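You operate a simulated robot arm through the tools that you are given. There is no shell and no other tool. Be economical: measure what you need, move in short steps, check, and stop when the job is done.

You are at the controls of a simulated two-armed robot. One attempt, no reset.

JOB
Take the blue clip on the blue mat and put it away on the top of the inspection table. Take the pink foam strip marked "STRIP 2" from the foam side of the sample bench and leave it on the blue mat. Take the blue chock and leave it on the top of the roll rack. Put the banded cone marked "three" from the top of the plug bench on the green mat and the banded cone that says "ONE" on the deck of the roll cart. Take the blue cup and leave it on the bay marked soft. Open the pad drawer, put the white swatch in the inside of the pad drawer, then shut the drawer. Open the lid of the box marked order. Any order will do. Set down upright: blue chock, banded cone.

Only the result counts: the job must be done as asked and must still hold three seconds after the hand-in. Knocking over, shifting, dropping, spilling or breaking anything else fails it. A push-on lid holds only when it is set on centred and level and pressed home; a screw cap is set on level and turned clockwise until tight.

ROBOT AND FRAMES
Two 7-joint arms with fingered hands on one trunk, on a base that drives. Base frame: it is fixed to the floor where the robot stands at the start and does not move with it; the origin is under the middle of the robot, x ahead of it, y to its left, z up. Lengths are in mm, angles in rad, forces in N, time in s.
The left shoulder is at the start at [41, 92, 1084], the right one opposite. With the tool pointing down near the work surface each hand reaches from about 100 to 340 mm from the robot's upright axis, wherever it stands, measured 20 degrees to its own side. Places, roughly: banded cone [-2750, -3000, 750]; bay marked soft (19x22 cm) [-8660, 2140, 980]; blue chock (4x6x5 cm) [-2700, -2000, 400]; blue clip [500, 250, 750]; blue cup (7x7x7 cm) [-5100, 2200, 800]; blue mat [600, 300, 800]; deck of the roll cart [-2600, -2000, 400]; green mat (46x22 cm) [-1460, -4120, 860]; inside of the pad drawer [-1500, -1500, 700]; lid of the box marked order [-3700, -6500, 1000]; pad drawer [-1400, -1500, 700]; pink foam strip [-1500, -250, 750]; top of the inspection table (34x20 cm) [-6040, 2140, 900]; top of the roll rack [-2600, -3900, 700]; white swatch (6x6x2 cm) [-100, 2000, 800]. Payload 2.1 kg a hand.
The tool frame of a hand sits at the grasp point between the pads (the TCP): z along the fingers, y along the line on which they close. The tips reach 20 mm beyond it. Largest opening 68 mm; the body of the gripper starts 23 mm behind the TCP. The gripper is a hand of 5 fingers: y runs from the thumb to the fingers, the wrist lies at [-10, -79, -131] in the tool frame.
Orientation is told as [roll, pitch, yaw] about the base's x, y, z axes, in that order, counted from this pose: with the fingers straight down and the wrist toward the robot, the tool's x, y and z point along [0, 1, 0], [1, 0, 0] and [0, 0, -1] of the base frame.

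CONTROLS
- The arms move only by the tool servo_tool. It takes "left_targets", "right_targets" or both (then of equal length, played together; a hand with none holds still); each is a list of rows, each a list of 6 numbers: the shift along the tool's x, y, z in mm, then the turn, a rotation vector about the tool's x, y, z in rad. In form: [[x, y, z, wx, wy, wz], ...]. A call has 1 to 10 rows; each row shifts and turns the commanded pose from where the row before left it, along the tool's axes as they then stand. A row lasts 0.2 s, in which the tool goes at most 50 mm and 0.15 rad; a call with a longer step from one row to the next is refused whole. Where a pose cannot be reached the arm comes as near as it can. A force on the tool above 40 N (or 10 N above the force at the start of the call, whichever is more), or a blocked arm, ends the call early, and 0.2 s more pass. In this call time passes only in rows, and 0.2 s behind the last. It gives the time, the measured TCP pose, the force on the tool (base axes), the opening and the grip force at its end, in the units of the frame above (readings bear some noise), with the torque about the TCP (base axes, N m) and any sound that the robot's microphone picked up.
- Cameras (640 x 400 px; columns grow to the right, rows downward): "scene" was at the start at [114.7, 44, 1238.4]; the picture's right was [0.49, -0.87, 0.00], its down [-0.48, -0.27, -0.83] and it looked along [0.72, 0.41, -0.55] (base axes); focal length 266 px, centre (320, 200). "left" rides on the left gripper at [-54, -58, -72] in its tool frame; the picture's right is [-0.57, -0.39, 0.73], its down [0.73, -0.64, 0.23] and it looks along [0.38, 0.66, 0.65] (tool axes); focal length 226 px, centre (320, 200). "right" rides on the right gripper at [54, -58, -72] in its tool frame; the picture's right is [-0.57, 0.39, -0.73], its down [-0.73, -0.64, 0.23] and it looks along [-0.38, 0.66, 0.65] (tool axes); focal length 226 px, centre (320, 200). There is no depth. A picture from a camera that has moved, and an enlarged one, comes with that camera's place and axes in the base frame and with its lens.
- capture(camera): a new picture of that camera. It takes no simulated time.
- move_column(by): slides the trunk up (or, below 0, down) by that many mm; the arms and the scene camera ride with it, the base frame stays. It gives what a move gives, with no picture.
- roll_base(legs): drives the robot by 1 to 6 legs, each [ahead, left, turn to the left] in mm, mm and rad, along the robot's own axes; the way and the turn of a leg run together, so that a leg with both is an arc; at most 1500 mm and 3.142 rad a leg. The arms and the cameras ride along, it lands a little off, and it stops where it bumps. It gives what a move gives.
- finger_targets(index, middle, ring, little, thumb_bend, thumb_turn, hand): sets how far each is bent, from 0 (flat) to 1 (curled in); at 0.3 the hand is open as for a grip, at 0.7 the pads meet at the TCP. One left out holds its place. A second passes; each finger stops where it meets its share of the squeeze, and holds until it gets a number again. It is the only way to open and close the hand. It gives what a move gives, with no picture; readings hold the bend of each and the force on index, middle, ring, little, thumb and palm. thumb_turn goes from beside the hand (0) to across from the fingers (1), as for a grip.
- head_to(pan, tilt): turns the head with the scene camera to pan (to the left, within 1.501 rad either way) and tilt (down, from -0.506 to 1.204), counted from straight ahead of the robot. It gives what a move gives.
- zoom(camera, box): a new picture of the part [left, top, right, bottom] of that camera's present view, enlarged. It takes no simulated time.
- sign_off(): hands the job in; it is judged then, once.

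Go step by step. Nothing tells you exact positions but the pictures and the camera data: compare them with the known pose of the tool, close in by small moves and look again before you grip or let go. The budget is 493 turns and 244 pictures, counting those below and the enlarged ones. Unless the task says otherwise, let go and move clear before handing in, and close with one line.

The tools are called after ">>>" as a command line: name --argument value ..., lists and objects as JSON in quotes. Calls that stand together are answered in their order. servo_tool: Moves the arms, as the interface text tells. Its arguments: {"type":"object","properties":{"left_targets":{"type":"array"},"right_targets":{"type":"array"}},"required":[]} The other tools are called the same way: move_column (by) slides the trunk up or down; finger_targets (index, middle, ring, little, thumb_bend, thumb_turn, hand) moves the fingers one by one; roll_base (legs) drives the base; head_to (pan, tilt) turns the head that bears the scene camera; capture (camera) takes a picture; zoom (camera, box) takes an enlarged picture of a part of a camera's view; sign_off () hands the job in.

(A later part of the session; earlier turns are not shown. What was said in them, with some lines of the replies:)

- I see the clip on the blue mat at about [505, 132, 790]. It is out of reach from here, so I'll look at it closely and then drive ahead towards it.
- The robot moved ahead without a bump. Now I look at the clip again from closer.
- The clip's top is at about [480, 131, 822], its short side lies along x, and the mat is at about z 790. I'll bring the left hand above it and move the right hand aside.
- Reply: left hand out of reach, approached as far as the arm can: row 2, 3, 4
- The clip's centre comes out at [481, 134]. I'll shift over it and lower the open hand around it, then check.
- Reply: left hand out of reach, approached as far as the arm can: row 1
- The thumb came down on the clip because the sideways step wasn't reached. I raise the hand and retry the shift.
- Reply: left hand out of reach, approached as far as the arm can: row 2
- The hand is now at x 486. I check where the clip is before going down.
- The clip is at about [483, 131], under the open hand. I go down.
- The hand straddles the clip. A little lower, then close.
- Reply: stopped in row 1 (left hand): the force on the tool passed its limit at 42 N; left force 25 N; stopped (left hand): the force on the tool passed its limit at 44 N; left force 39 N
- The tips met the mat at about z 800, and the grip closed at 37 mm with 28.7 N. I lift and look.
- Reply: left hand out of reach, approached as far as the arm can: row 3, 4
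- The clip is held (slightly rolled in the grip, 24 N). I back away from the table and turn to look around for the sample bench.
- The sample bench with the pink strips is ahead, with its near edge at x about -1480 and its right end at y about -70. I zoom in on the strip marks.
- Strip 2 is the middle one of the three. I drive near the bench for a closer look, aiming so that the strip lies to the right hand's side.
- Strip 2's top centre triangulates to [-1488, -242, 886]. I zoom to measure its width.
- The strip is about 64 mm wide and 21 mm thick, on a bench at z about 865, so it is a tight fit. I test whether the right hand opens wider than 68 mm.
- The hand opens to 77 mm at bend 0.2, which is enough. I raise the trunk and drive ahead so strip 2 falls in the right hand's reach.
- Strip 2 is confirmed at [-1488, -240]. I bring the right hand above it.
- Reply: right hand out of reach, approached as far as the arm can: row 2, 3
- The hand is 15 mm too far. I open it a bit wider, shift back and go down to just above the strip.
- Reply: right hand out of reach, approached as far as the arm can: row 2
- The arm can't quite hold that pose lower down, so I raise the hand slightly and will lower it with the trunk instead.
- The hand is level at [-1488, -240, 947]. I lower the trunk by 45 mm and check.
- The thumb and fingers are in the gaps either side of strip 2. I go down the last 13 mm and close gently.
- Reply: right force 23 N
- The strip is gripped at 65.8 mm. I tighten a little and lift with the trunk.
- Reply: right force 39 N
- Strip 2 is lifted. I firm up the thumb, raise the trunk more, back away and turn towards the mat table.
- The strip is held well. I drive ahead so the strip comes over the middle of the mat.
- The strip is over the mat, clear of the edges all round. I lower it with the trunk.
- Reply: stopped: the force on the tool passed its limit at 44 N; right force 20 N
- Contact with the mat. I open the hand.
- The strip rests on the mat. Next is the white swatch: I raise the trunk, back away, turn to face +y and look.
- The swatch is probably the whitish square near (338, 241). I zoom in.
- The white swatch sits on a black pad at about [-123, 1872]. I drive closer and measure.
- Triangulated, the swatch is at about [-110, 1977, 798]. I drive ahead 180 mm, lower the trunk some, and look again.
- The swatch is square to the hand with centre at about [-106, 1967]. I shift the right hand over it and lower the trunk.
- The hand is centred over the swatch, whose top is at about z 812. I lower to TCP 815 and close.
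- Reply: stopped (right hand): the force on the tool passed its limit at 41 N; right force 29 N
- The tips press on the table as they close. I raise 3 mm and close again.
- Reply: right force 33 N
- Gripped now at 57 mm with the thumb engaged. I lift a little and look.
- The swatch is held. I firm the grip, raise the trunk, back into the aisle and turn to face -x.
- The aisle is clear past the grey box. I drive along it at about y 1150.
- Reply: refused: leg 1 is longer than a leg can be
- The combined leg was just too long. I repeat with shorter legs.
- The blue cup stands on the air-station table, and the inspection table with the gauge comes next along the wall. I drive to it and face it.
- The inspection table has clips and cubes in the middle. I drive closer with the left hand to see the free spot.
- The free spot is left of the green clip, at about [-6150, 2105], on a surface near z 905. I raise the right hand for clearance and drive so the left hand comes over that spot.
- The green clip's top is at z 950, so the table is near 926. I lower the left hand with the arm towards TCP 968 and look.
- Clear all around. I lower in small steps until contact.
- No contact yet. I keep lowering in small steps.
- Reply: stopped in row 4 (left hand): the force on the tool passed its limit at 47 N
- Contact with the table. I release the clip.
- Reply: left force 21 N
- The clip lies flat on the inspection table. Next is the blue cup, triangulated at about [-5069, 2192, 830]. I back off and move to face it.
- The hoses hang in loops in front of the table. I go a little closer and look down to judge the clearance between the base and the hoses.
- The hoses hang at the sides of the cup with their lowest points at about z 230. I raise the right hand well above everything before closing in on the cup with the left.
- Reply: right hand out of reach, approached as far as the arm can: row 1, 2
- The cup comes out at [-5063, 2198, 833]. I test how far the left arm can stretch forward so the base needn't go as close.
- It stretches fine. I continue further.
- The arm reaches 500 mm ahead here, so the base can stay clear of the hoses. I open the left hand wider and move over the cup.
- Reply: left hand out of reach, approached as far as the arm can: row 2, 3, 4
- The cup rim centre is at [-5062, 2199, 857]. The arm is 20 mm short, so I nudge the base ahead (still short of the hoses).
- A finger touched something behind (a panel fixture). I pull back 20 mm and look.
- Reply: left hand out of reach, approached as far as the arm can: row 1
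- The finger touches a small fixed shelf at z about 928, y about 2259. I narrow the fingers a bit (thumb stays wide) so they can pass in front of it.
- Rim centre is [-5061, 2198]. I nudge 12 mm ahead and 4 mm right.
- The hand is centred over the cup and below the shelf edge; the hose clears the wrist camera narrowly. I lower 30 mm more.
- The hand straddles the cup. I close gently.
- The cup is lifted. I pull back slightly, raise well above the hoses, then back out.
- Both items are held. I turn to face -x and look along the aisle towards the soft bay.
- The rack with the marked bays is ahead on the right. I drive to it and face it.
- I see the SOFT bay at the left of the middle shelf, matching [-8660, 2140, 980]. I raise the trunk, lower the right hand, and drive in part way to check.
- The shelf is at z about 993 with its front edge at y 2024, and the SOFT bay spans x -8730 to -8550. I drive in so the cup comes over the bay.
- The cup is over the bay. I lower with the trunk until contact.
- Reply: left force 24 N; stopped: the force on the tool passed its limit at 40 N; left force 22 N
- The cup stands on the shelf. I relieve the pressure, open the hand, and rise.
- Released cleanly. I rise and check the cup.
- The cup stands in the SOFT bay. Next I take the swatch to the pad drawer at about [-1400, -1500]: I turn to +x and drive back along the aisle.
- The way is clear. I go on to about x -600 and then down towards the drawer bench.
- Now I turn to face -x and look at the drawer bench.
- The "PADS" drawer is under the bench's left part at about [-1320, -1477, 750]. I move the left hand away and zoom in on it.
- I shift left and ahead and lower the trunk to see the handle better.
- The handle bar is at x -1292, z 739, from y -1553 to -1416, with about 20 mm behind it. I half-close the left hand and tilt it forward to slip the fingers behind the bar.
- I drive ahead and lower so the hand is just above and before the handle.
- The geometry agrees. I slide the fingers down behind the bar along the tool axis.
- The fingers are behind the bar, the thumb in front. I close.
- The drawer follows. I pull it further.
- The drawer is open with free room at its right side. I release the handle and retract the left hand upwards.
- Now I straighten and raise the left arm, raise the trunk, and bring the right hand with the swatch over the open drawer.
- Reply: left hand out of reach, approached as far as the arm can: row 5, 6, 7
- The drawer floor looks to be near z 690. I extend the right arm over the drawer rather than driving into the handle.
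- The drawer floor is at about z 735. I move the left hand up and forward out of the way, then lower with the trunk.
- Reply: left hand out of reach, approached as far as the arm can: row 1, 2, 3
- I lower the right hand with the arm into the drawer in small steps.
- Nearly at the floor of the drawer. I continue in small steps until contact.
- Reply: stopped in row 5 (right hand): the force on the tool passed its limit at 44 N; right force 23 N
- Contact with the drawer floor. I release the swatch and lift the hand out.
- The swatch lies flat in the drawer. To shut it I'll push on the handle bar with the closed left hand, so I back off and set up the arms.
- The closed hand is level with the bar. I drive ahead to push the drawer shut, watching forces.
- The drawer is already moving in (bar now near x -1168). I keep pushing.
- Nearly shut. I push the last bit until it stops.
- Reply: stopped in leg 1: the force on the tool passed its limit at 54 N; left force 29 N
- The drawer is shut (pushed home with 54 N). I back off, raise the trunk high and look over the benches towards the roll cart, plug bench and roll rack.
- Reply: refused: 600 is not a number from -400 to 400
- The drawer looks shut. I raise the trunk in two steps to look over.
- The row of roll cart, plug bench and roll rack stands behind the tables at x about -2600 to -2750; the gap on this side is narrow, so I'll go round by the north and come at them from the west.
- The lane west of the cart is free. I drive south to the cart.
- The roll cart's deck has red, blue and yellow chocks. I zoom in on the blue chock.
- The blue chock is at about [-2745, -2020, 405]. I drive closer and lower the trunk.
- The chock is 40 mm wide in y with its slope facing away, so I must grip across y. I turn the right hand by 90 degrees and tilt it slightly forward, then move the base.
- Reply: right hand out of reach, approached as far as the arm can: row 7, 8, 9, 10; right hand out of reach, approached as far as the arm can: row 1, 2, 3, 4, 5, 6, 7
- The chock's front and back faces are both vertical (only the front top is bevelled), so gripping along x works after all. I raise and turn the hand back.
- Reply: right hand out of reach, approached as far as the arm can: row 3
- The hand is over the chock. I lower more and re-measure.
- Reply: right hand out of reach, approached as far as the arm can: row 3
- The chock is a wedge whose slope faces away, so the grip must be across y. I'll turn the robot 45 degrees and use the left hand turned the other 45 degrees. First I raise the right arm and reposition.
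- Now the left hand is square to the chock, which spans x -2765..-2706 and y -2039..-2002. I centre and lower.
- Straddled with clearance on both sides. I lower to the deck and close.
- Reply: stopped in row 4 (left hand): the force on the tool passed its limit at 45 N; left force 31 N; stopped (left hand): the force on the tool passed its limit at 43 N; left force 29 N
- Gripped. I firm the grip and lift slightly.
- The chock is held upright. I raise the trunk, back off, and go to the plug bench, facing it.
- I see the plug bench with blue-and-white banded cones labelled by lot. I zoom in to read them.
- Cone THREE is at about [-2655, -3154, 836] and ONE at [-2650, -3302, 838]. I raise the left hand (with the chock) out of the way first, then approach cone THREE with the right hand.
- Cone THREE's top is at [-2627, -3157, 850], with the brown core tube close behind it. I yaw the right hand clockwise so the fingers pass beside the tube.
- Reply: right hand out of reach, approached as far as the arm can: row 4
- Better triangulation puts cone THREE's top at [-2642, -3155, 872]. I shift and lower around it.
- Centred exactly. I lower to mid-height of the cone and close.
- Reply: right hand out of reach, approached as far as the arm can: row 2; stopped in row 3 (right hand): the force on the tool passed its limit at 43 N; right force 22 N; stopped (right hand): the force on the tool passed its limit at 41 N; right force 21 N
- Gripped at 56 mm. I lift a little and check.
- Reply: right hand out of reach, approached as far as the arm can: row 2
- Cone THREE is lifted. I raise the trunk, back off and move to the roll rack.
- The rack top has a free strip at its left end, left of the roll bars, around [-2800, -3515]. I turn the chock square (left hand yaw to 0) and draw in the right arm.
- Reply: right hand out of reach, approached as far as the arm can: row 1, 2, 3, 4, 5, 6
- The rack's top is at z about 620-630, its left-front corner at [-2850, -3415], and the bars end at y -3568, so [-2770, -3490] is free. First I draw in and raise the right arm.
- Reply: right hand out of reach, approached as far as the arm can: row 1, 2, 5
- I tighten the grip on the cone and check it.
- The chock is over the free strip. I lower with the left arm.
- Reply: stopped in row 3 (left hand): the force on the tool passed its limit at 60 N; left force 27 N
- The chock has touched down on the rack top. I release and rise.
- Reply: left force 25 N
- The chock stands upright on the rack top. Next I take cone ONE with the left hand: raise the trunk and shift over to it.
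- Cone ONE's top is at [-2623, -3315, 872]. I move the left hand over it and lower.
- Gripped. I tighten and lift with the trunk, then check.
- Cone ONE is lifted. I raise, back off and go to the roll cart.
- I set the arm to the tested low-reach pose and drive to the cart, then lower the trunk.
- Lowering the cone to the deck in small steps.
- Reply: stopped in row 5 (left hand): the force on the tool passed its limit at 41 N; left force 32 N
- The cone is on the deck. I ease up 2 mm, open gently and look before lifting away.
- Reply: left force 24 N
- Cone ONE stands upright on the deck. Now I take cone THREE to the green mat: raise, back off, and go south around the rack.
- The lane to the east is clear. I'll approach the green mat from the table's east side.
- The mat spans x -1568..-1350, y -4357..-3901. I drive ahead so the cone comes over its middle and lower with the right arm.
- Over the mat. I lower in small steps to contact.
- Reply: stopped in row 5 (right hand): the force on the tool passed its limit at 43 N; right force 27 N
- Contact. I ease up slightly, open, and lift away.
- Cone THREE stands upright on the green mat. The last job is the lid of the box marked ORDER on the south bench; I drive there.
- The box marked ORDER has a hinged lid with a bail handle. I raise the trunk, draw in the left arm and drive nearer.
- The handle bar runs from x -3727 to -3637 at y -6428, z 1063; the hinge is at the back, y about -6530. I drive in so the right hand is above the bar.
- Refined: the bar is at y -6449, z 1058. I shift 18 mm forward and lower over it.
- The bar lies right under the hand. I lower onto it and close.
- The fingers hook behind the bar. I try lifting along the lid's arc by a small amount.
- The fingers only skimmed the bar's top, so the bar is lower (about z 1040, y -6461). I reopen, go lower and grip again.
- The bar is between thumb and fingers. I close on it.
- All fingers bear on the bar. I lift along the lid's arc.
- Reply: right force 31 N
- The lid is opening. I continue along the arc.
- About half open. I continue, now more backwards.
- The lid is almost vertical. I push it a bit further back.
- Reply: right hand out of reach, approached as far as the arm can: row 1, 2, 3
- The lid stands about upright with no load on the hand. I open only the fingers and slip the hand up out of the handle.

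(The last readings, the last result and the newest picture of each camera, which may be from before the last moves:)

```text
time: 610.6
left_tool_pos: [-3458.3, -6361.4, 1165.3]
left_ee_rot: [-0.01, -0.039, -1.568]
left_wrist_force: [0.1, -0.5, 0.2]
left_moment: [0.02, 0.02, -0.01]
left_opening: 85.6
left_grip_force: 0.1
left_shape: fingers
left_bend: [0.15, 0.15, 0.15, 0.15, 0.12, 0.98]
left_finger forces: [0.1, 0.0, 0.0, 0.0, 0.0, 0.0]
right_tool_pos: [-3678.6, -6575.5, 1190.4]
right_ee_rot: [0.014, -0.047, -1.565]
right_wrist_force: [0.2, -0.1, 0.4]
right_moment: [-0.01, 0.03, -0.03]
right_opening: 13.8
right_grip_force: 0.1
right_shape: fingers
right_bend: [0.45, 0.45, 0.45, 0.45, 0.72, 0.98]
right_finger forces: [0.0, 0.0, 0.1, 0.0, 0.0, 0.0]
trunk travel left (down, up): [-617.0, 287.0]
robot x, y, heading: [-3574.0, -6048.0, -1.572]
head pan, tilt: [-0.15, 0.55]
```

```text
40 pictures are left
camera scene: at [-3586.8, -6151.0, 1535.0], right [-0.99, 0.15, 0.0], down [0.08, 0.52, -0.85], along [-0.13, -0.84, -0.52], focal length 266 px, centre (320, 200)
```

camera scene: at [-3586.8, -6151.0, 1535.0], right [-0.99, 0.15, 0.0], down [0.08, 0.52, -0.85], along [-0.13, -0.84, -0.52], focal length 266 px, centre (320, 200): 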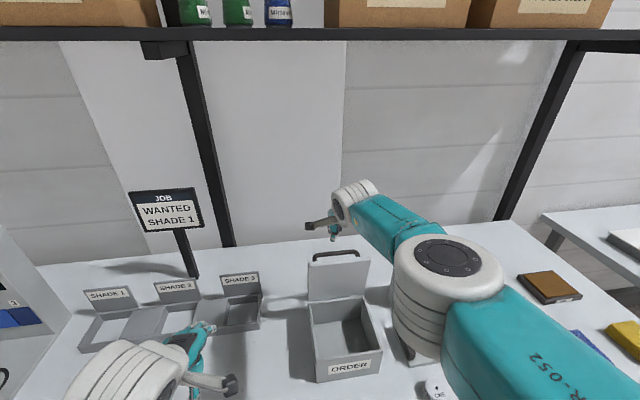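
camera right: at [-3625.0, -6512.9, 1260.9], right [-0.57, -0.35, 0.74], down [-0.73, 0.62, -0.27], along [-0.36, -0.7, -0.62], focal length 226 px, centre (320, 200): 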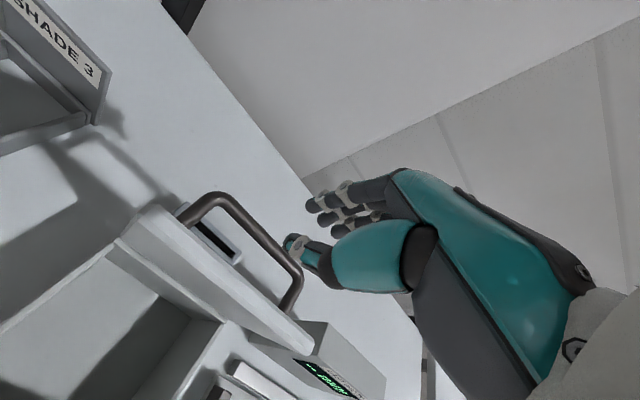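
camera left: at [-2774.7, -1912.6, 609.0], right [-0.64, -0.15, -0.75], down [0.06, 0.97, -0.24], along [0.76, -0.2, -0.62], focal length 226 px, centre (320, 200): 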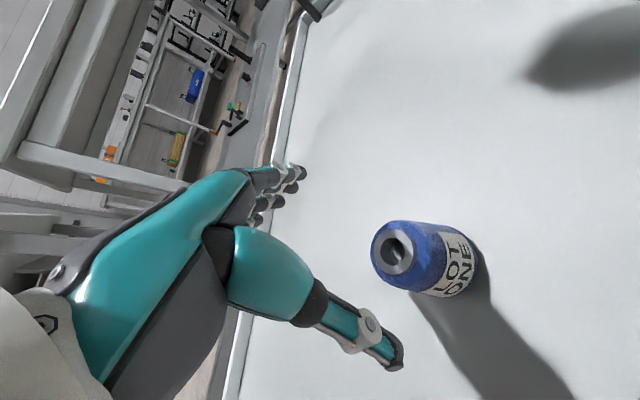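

The lid stays open. To be sure it is fully open I come round in front of it with a closed hand and push it further back.

>>> finger_targets --hand "right" --index 0.8 --middle 0.8 --ring 0.8 --little 0.8 --thumb_bend 0.7

>>> servo_tool --right_targets '[[0, -35, 0, 0, 0, 0], [0, -35, 0, 0, 0, 0], [0, -35, 0, 0, 0, 0], [0, 0, 25, 0, 0, 0], [0, 0, 25, 0, 0, 0], [0, 0, 15, 0, 0, 0]]'

>>> capture --camera "right"

```text
time: 611.6
left_tool_pos: [-3456.6, -6360.1, 1166.1]
left_ee_rot: [-0.012, -0.038, -1.567]
left_wrist_force: [-0.1, -0.9, -0.2]
left_moment: [-0.01, -0.01, -0.03]
left_opening: 85.7
left_grip_force: 0.1
left_shape: fingers
left_bend: [0.15, 0.15, 0.15, 0.15, 0.12, 0.98]
left_finger forces: [0.1, 0.0, 0.0, 0.0, 0.0, 0.0]
right_tool_pos: [-3677.9, -6574.3, 1190.2]
right_ee_rot: [0.014, -0.051, -1.564]
right_wrist_force: [0.2, -1.0, -0.1]
right_moment: [-0.01, 0.0, -0.01]
right_opening: 0.0
right_grip_force: 0.1
right_shape: fingers
right_bend: [0.79, 0.8, 0.8, 0.8, 0.67, 0.98]
right_finger forces: [0.1, 0.0, 0.1, 0.0, 0.0, 0.1]
trunk travel left (down, up): [-617.0, 287.0]
robot x, y, heading: [-3569.3, -6047.6, -1.572]
head pan, tilt: [-0.15, 0.55]
```

```text
time: 613.0
left_tool_pos: [-3456.7, -6360.2, 1165.8]
left_ee_rot: [-0.012, -0.037, -1.568]
left_wrist_force: [1.1, 0.0, 0.0]
left_moment: [0.0, -0.02, -0.03]
left_opening: 85.9
left_grip_force: 0.0
left_shape: fingers
left_bend: [0.15, 0.15, 0.15, 0.15, 0.12, 0.98]
left_finger forces: [0.1, 0.0, 0.1, 0.1, 0.0, 0.1]
right_tool_pos: [-3678.4, -6472.9, 1121.3]
right_ee_rot: [0.015, -0.05, -1.565]
right_wrist_force: [0.7, -0.1, 0.4]
right_moment: [-0.04, -0.01, -0.01]
right_opening: 0.0
right_grip_force: 0.2
right_shape: fingers
right_bend: [0.79, 0.8, 0.8, 0.8, 0.66, 0.98]
right_finger forces: [0.0, 0.0, 0.0, 0.0, 0.0, 0.1]
trunk travel left (down, up): [-617.0, 287.0]
robot x, y, heading: [-3569.9, -6048.9, -1.568]
head pan, tilt: [-0.15, 0.55]
```

```text
39 pictures are left
camera right: at [-3624.2, -6411.2, 1191.1], right [-0.57, -0.35, 0.74], down [-0.73, 0.62, -0.27], along [-0.36, -0.7, -0.62], focal length 226 px, centre (320, 200)
```

right: 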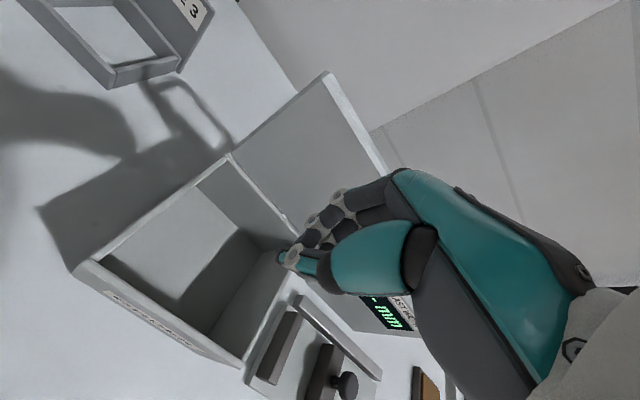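

The box is open and the lid upright. I push gently backwards.

>>> servo_tool --right_targets '[[0, 15, 0, 0, 0, 0], [0, 15, 0, 0, 0, 0], [0, 12, 0, 0, 0, 0], [0, 12, 0, 0, 0, 0], [0, 12, 0, 0, 0, 0]]'

>>> capture --camera "right"

```text
time: 614.2
left_tool_pos: [-3456.9, -6360.4, 1166.1]
left_ee_rot: [-0.012, -0.038, -1.569]
left_wrist_force: [-0.2, -0.3, 0.0]
left_moment: [0.01, -0.02, -0.02]
left_opening: 85.8
left_grip_force: 0.1
left_shape: fingers
left_bend: [0.15, 0.15, 0.15, 0.15, 0.12, 0.98]
left_finger forces: [0.1, 0.0, 0.0, 0.0, 0.1, 0.0]
right_tool_pos: [-3677.1, -6540.0, 1125.4]
right_ee_rot: [0.014, -0.05, -1.563]
right_wrist_force: [0.8, 1.3, 0.1]
right_moment: [-0.01, 0.0, 0.04]
right_opening: 0.0
right_grip_force: 0.1
right_shape: fingers
right_bend: [0.79, 0.8, 0.8, 0.8, 0.66, 0.98]
right_finger forces: [0.0, 0.7, 0.1, 0.1, 0.0, 0.0]
trunk travel left (down, up): [-617.0, 287.0]
robot x, y, heading: [-3573.9, -6049.5, -1.576]
head pan, tilt: [-0.15, 0.55]
```

```text
38 pictures are left
camera right: at [-3624.1, -6477.5, 1194.6], right [-0.57, -0.35, 0.74], down [-0.73, 0.62, -0.27], along [-0.36, -0.7, -0.62], focal length 226 px, centre (320, 200)
```

right: 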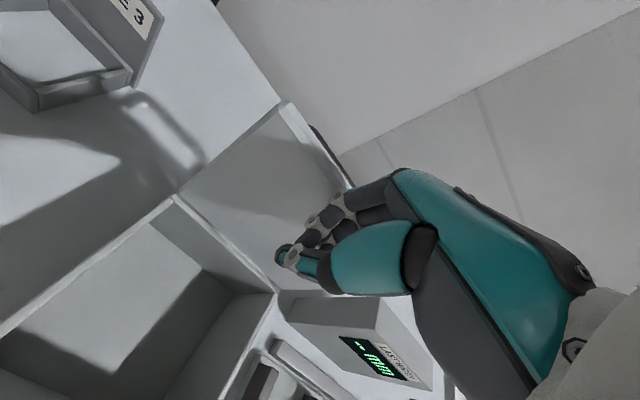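

>>> servo_tool --right_targets '[[0, 10, 0, 0, 0, 0], [0, 10, 0, 0, 0, 0], [0, 10, 0, 0, 0, 0]]'

>>> capture --camera "right"

```text
time: 615.0
left_tool_pos: [-3457.7, -6359.8, 1165.4]
left_ee_rot: [-0.01, -0.037, -1.567]
left_wrist_force: [1.1, 0.1, -0.4]
left_moment: [0.0, 0.02, -0.01]
left_opening: 85.9
left_grip_force: 0.0
left_shape: fingers
left_bend: [0.15, 0.15, 0.15, 0.15, 0.12, 0.98]
left_finger forces: [0.0, 0.1, 0.0, 0.1, 0.1, 0.1]
right_tool_pos: [-3677.8, -6558.0, 1125.0]
right_ee_rot: [0.014, -0.05, -1.563]
right_wrist_force: [-0.8, 0.6, 0.7]
right_moment: [-0.03, 0.04, 0.01]
right_opening: 0.0
right_grip_force: 0.3
right_shape: fingers
right_bend: [0.79, 0.8, 0.8, 0.8, 0.66, 0.98]
right_finger forces: [0.1, 0.6, 0.1, 0.0, 0.0, 0.0]
right hand out of reach, approached as far as the arm can: row 3
trunk travel left (down, up): [-617.0, 287.0]
robot x, y, heading: [-3569.0, -6047.4, -1.573]
head pan, tilt: [-0.15, 0.55]
```

```text
37 pictures are left
camera right: at [-3623.6, -6496.8, 1195.6], right [-0.57, -0.35, 0.74], down [-0.73, 0.62, -0.27], along [-0.36, -0.7, -0.62], focal length 226 px, centre (320, 200)
```

right: 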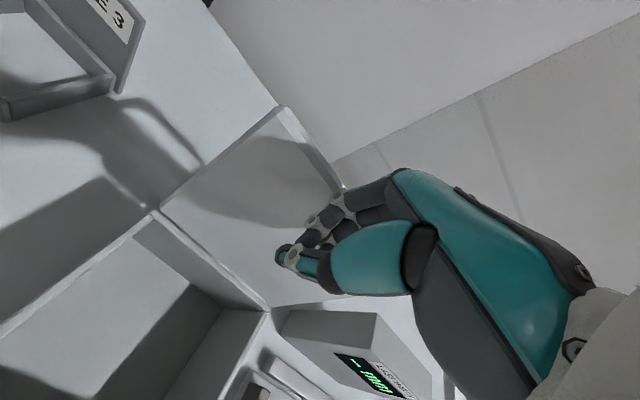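

The lid is well past vertical. I withdraw the hand and check that it stays.

>>> servo_tool --right_targets '[[0, -30, -10, 0, 0, 0], [0, -35, -20, 0, 0, 0], [0, -35, -30, 0, 0, 0], [0, -20, -30, 0, 0, 0]]'

>>> roll_base --legs '[[-450, 0, 0]]'

>>> capture --camera "scene"

>>> zoom --camera "scene" --box '[240, 130, 440, 255]'

```text
time: 616.0
left_tool_pos: [-3456.4, -6359.0, 1166.5]
left_ee_rot: [-0.01, -0.038, -1.567]
left_wrist_force: [-0.7, -0.4, 0.4]
left_moment: [0.0, -0.03, 0.02]
left_opening: 86.1
left_grip_force: 0.0
left_shape: fingers
left_bend: [0.15, 0.15, 0.15, 0.15, 0.12, 0.98]
left_finger forces: [0.1, 0.0, 0.0, 0.2, 0.1, 0.0]
right_tool_pos: [-3679.7, -6435.6, 1209.7]
right_ee_rot: [0.013, -0.05, -1.565]
right_wrist_force: [0.2, 0.4, 0.1]
right_moment: [-0.01, -0.03, 0.01]
right_opening: 0.2
right_grip_force: 0.0
right_shape: fingers
right_bend: [0.79, 0.8, 0.8, 0.8, 0.66, 0.98]
right_finger forces: [0.1, 0.0, 0.1, 0.0, 0.1, 0.1]
trunk travel left (down, up): [-617.0, 287.0]
robot x, y, heading: [-3570.3, -6049.5, -1.572]
head pan, tilt: [-0.15, 0.55]
```

```text
time: 618.8
left_tool_pos: [-3458.4, -5909.0, 1165.4]
left_ee_rot: [-0.011, -0.04, -1.571]
left_wrist_force: [-0.6, -0.6, -1.6]
left_moment: [0.03, 0.01, 0.01]
left_opening: 85.5
left_grip_force: 0.1
left_shape: fingers
left_bend: [0.15, 0.15, 0.15, 0.15, 0.12, 0.98]
left_finger forces: [0.0, 0.1, 0.0, 0.0, 0.0, 0.1]
right_tool_pos: [-3679.3, -5981.3, 1209.0]
right_ee_rot: [0.013, -0.049, -1.566]
right_wrist_force: [0.4, -0.7, -0.9]
right_moment: [-0.02, 0.0, 0.0]
right_opening: 0.1
right_grip_force: 0.1
right_shape: fingers
right_bend: [0.79, 0.8, 0.8, 0.8, 0.66, 0.98]
right_finger forces: [0.1, 0.0, 0.0, 0.1, 0.0, 0.0]
trunk travel left (down, up): [-617.0, 287.0]
robot x, y, heading: [-3570.0, -5594.4, -1.57]
head pan, tilt: [-0.15, 0.55]
```

```text
36 pictures are left
camera scene: at [-3586.8, -5698.1, 1535.0], right [-0.99, 0.15, 0.0], down [0.08, 0.52, -0.85], along [-0.13, -0.84, -0.52], focal length 266 px, centre (320, 200)
```

scene: 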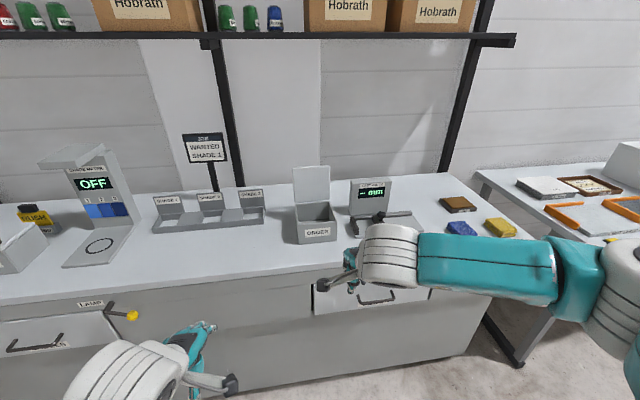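

```text
3.20 times, centred on (340, 192) of scene
camera zoom: at [-3586.8, -5698.1, 1535.0], right [-0.99, 0.15, 0.0], down [0.08, 0.52, -0.85], along [-0.13, -0.84, -0.52], focal length 852 px, centre (256, 224)
```

zoom: 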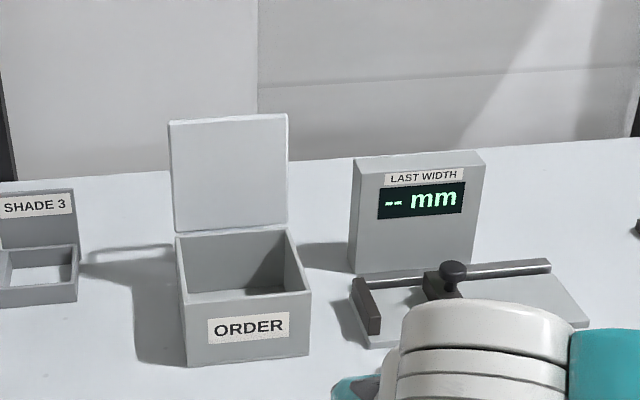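

The lid of the ORDER box stands open, both hands are clear and empty, and everything else has been placed and checked. I hand the job in.

>>> sign_off

```text
The job is handed in.
```

All the items are in their places, the pad drawer is shut with the white swatch inside, and the ORDER box lid is open; the job is handed in.
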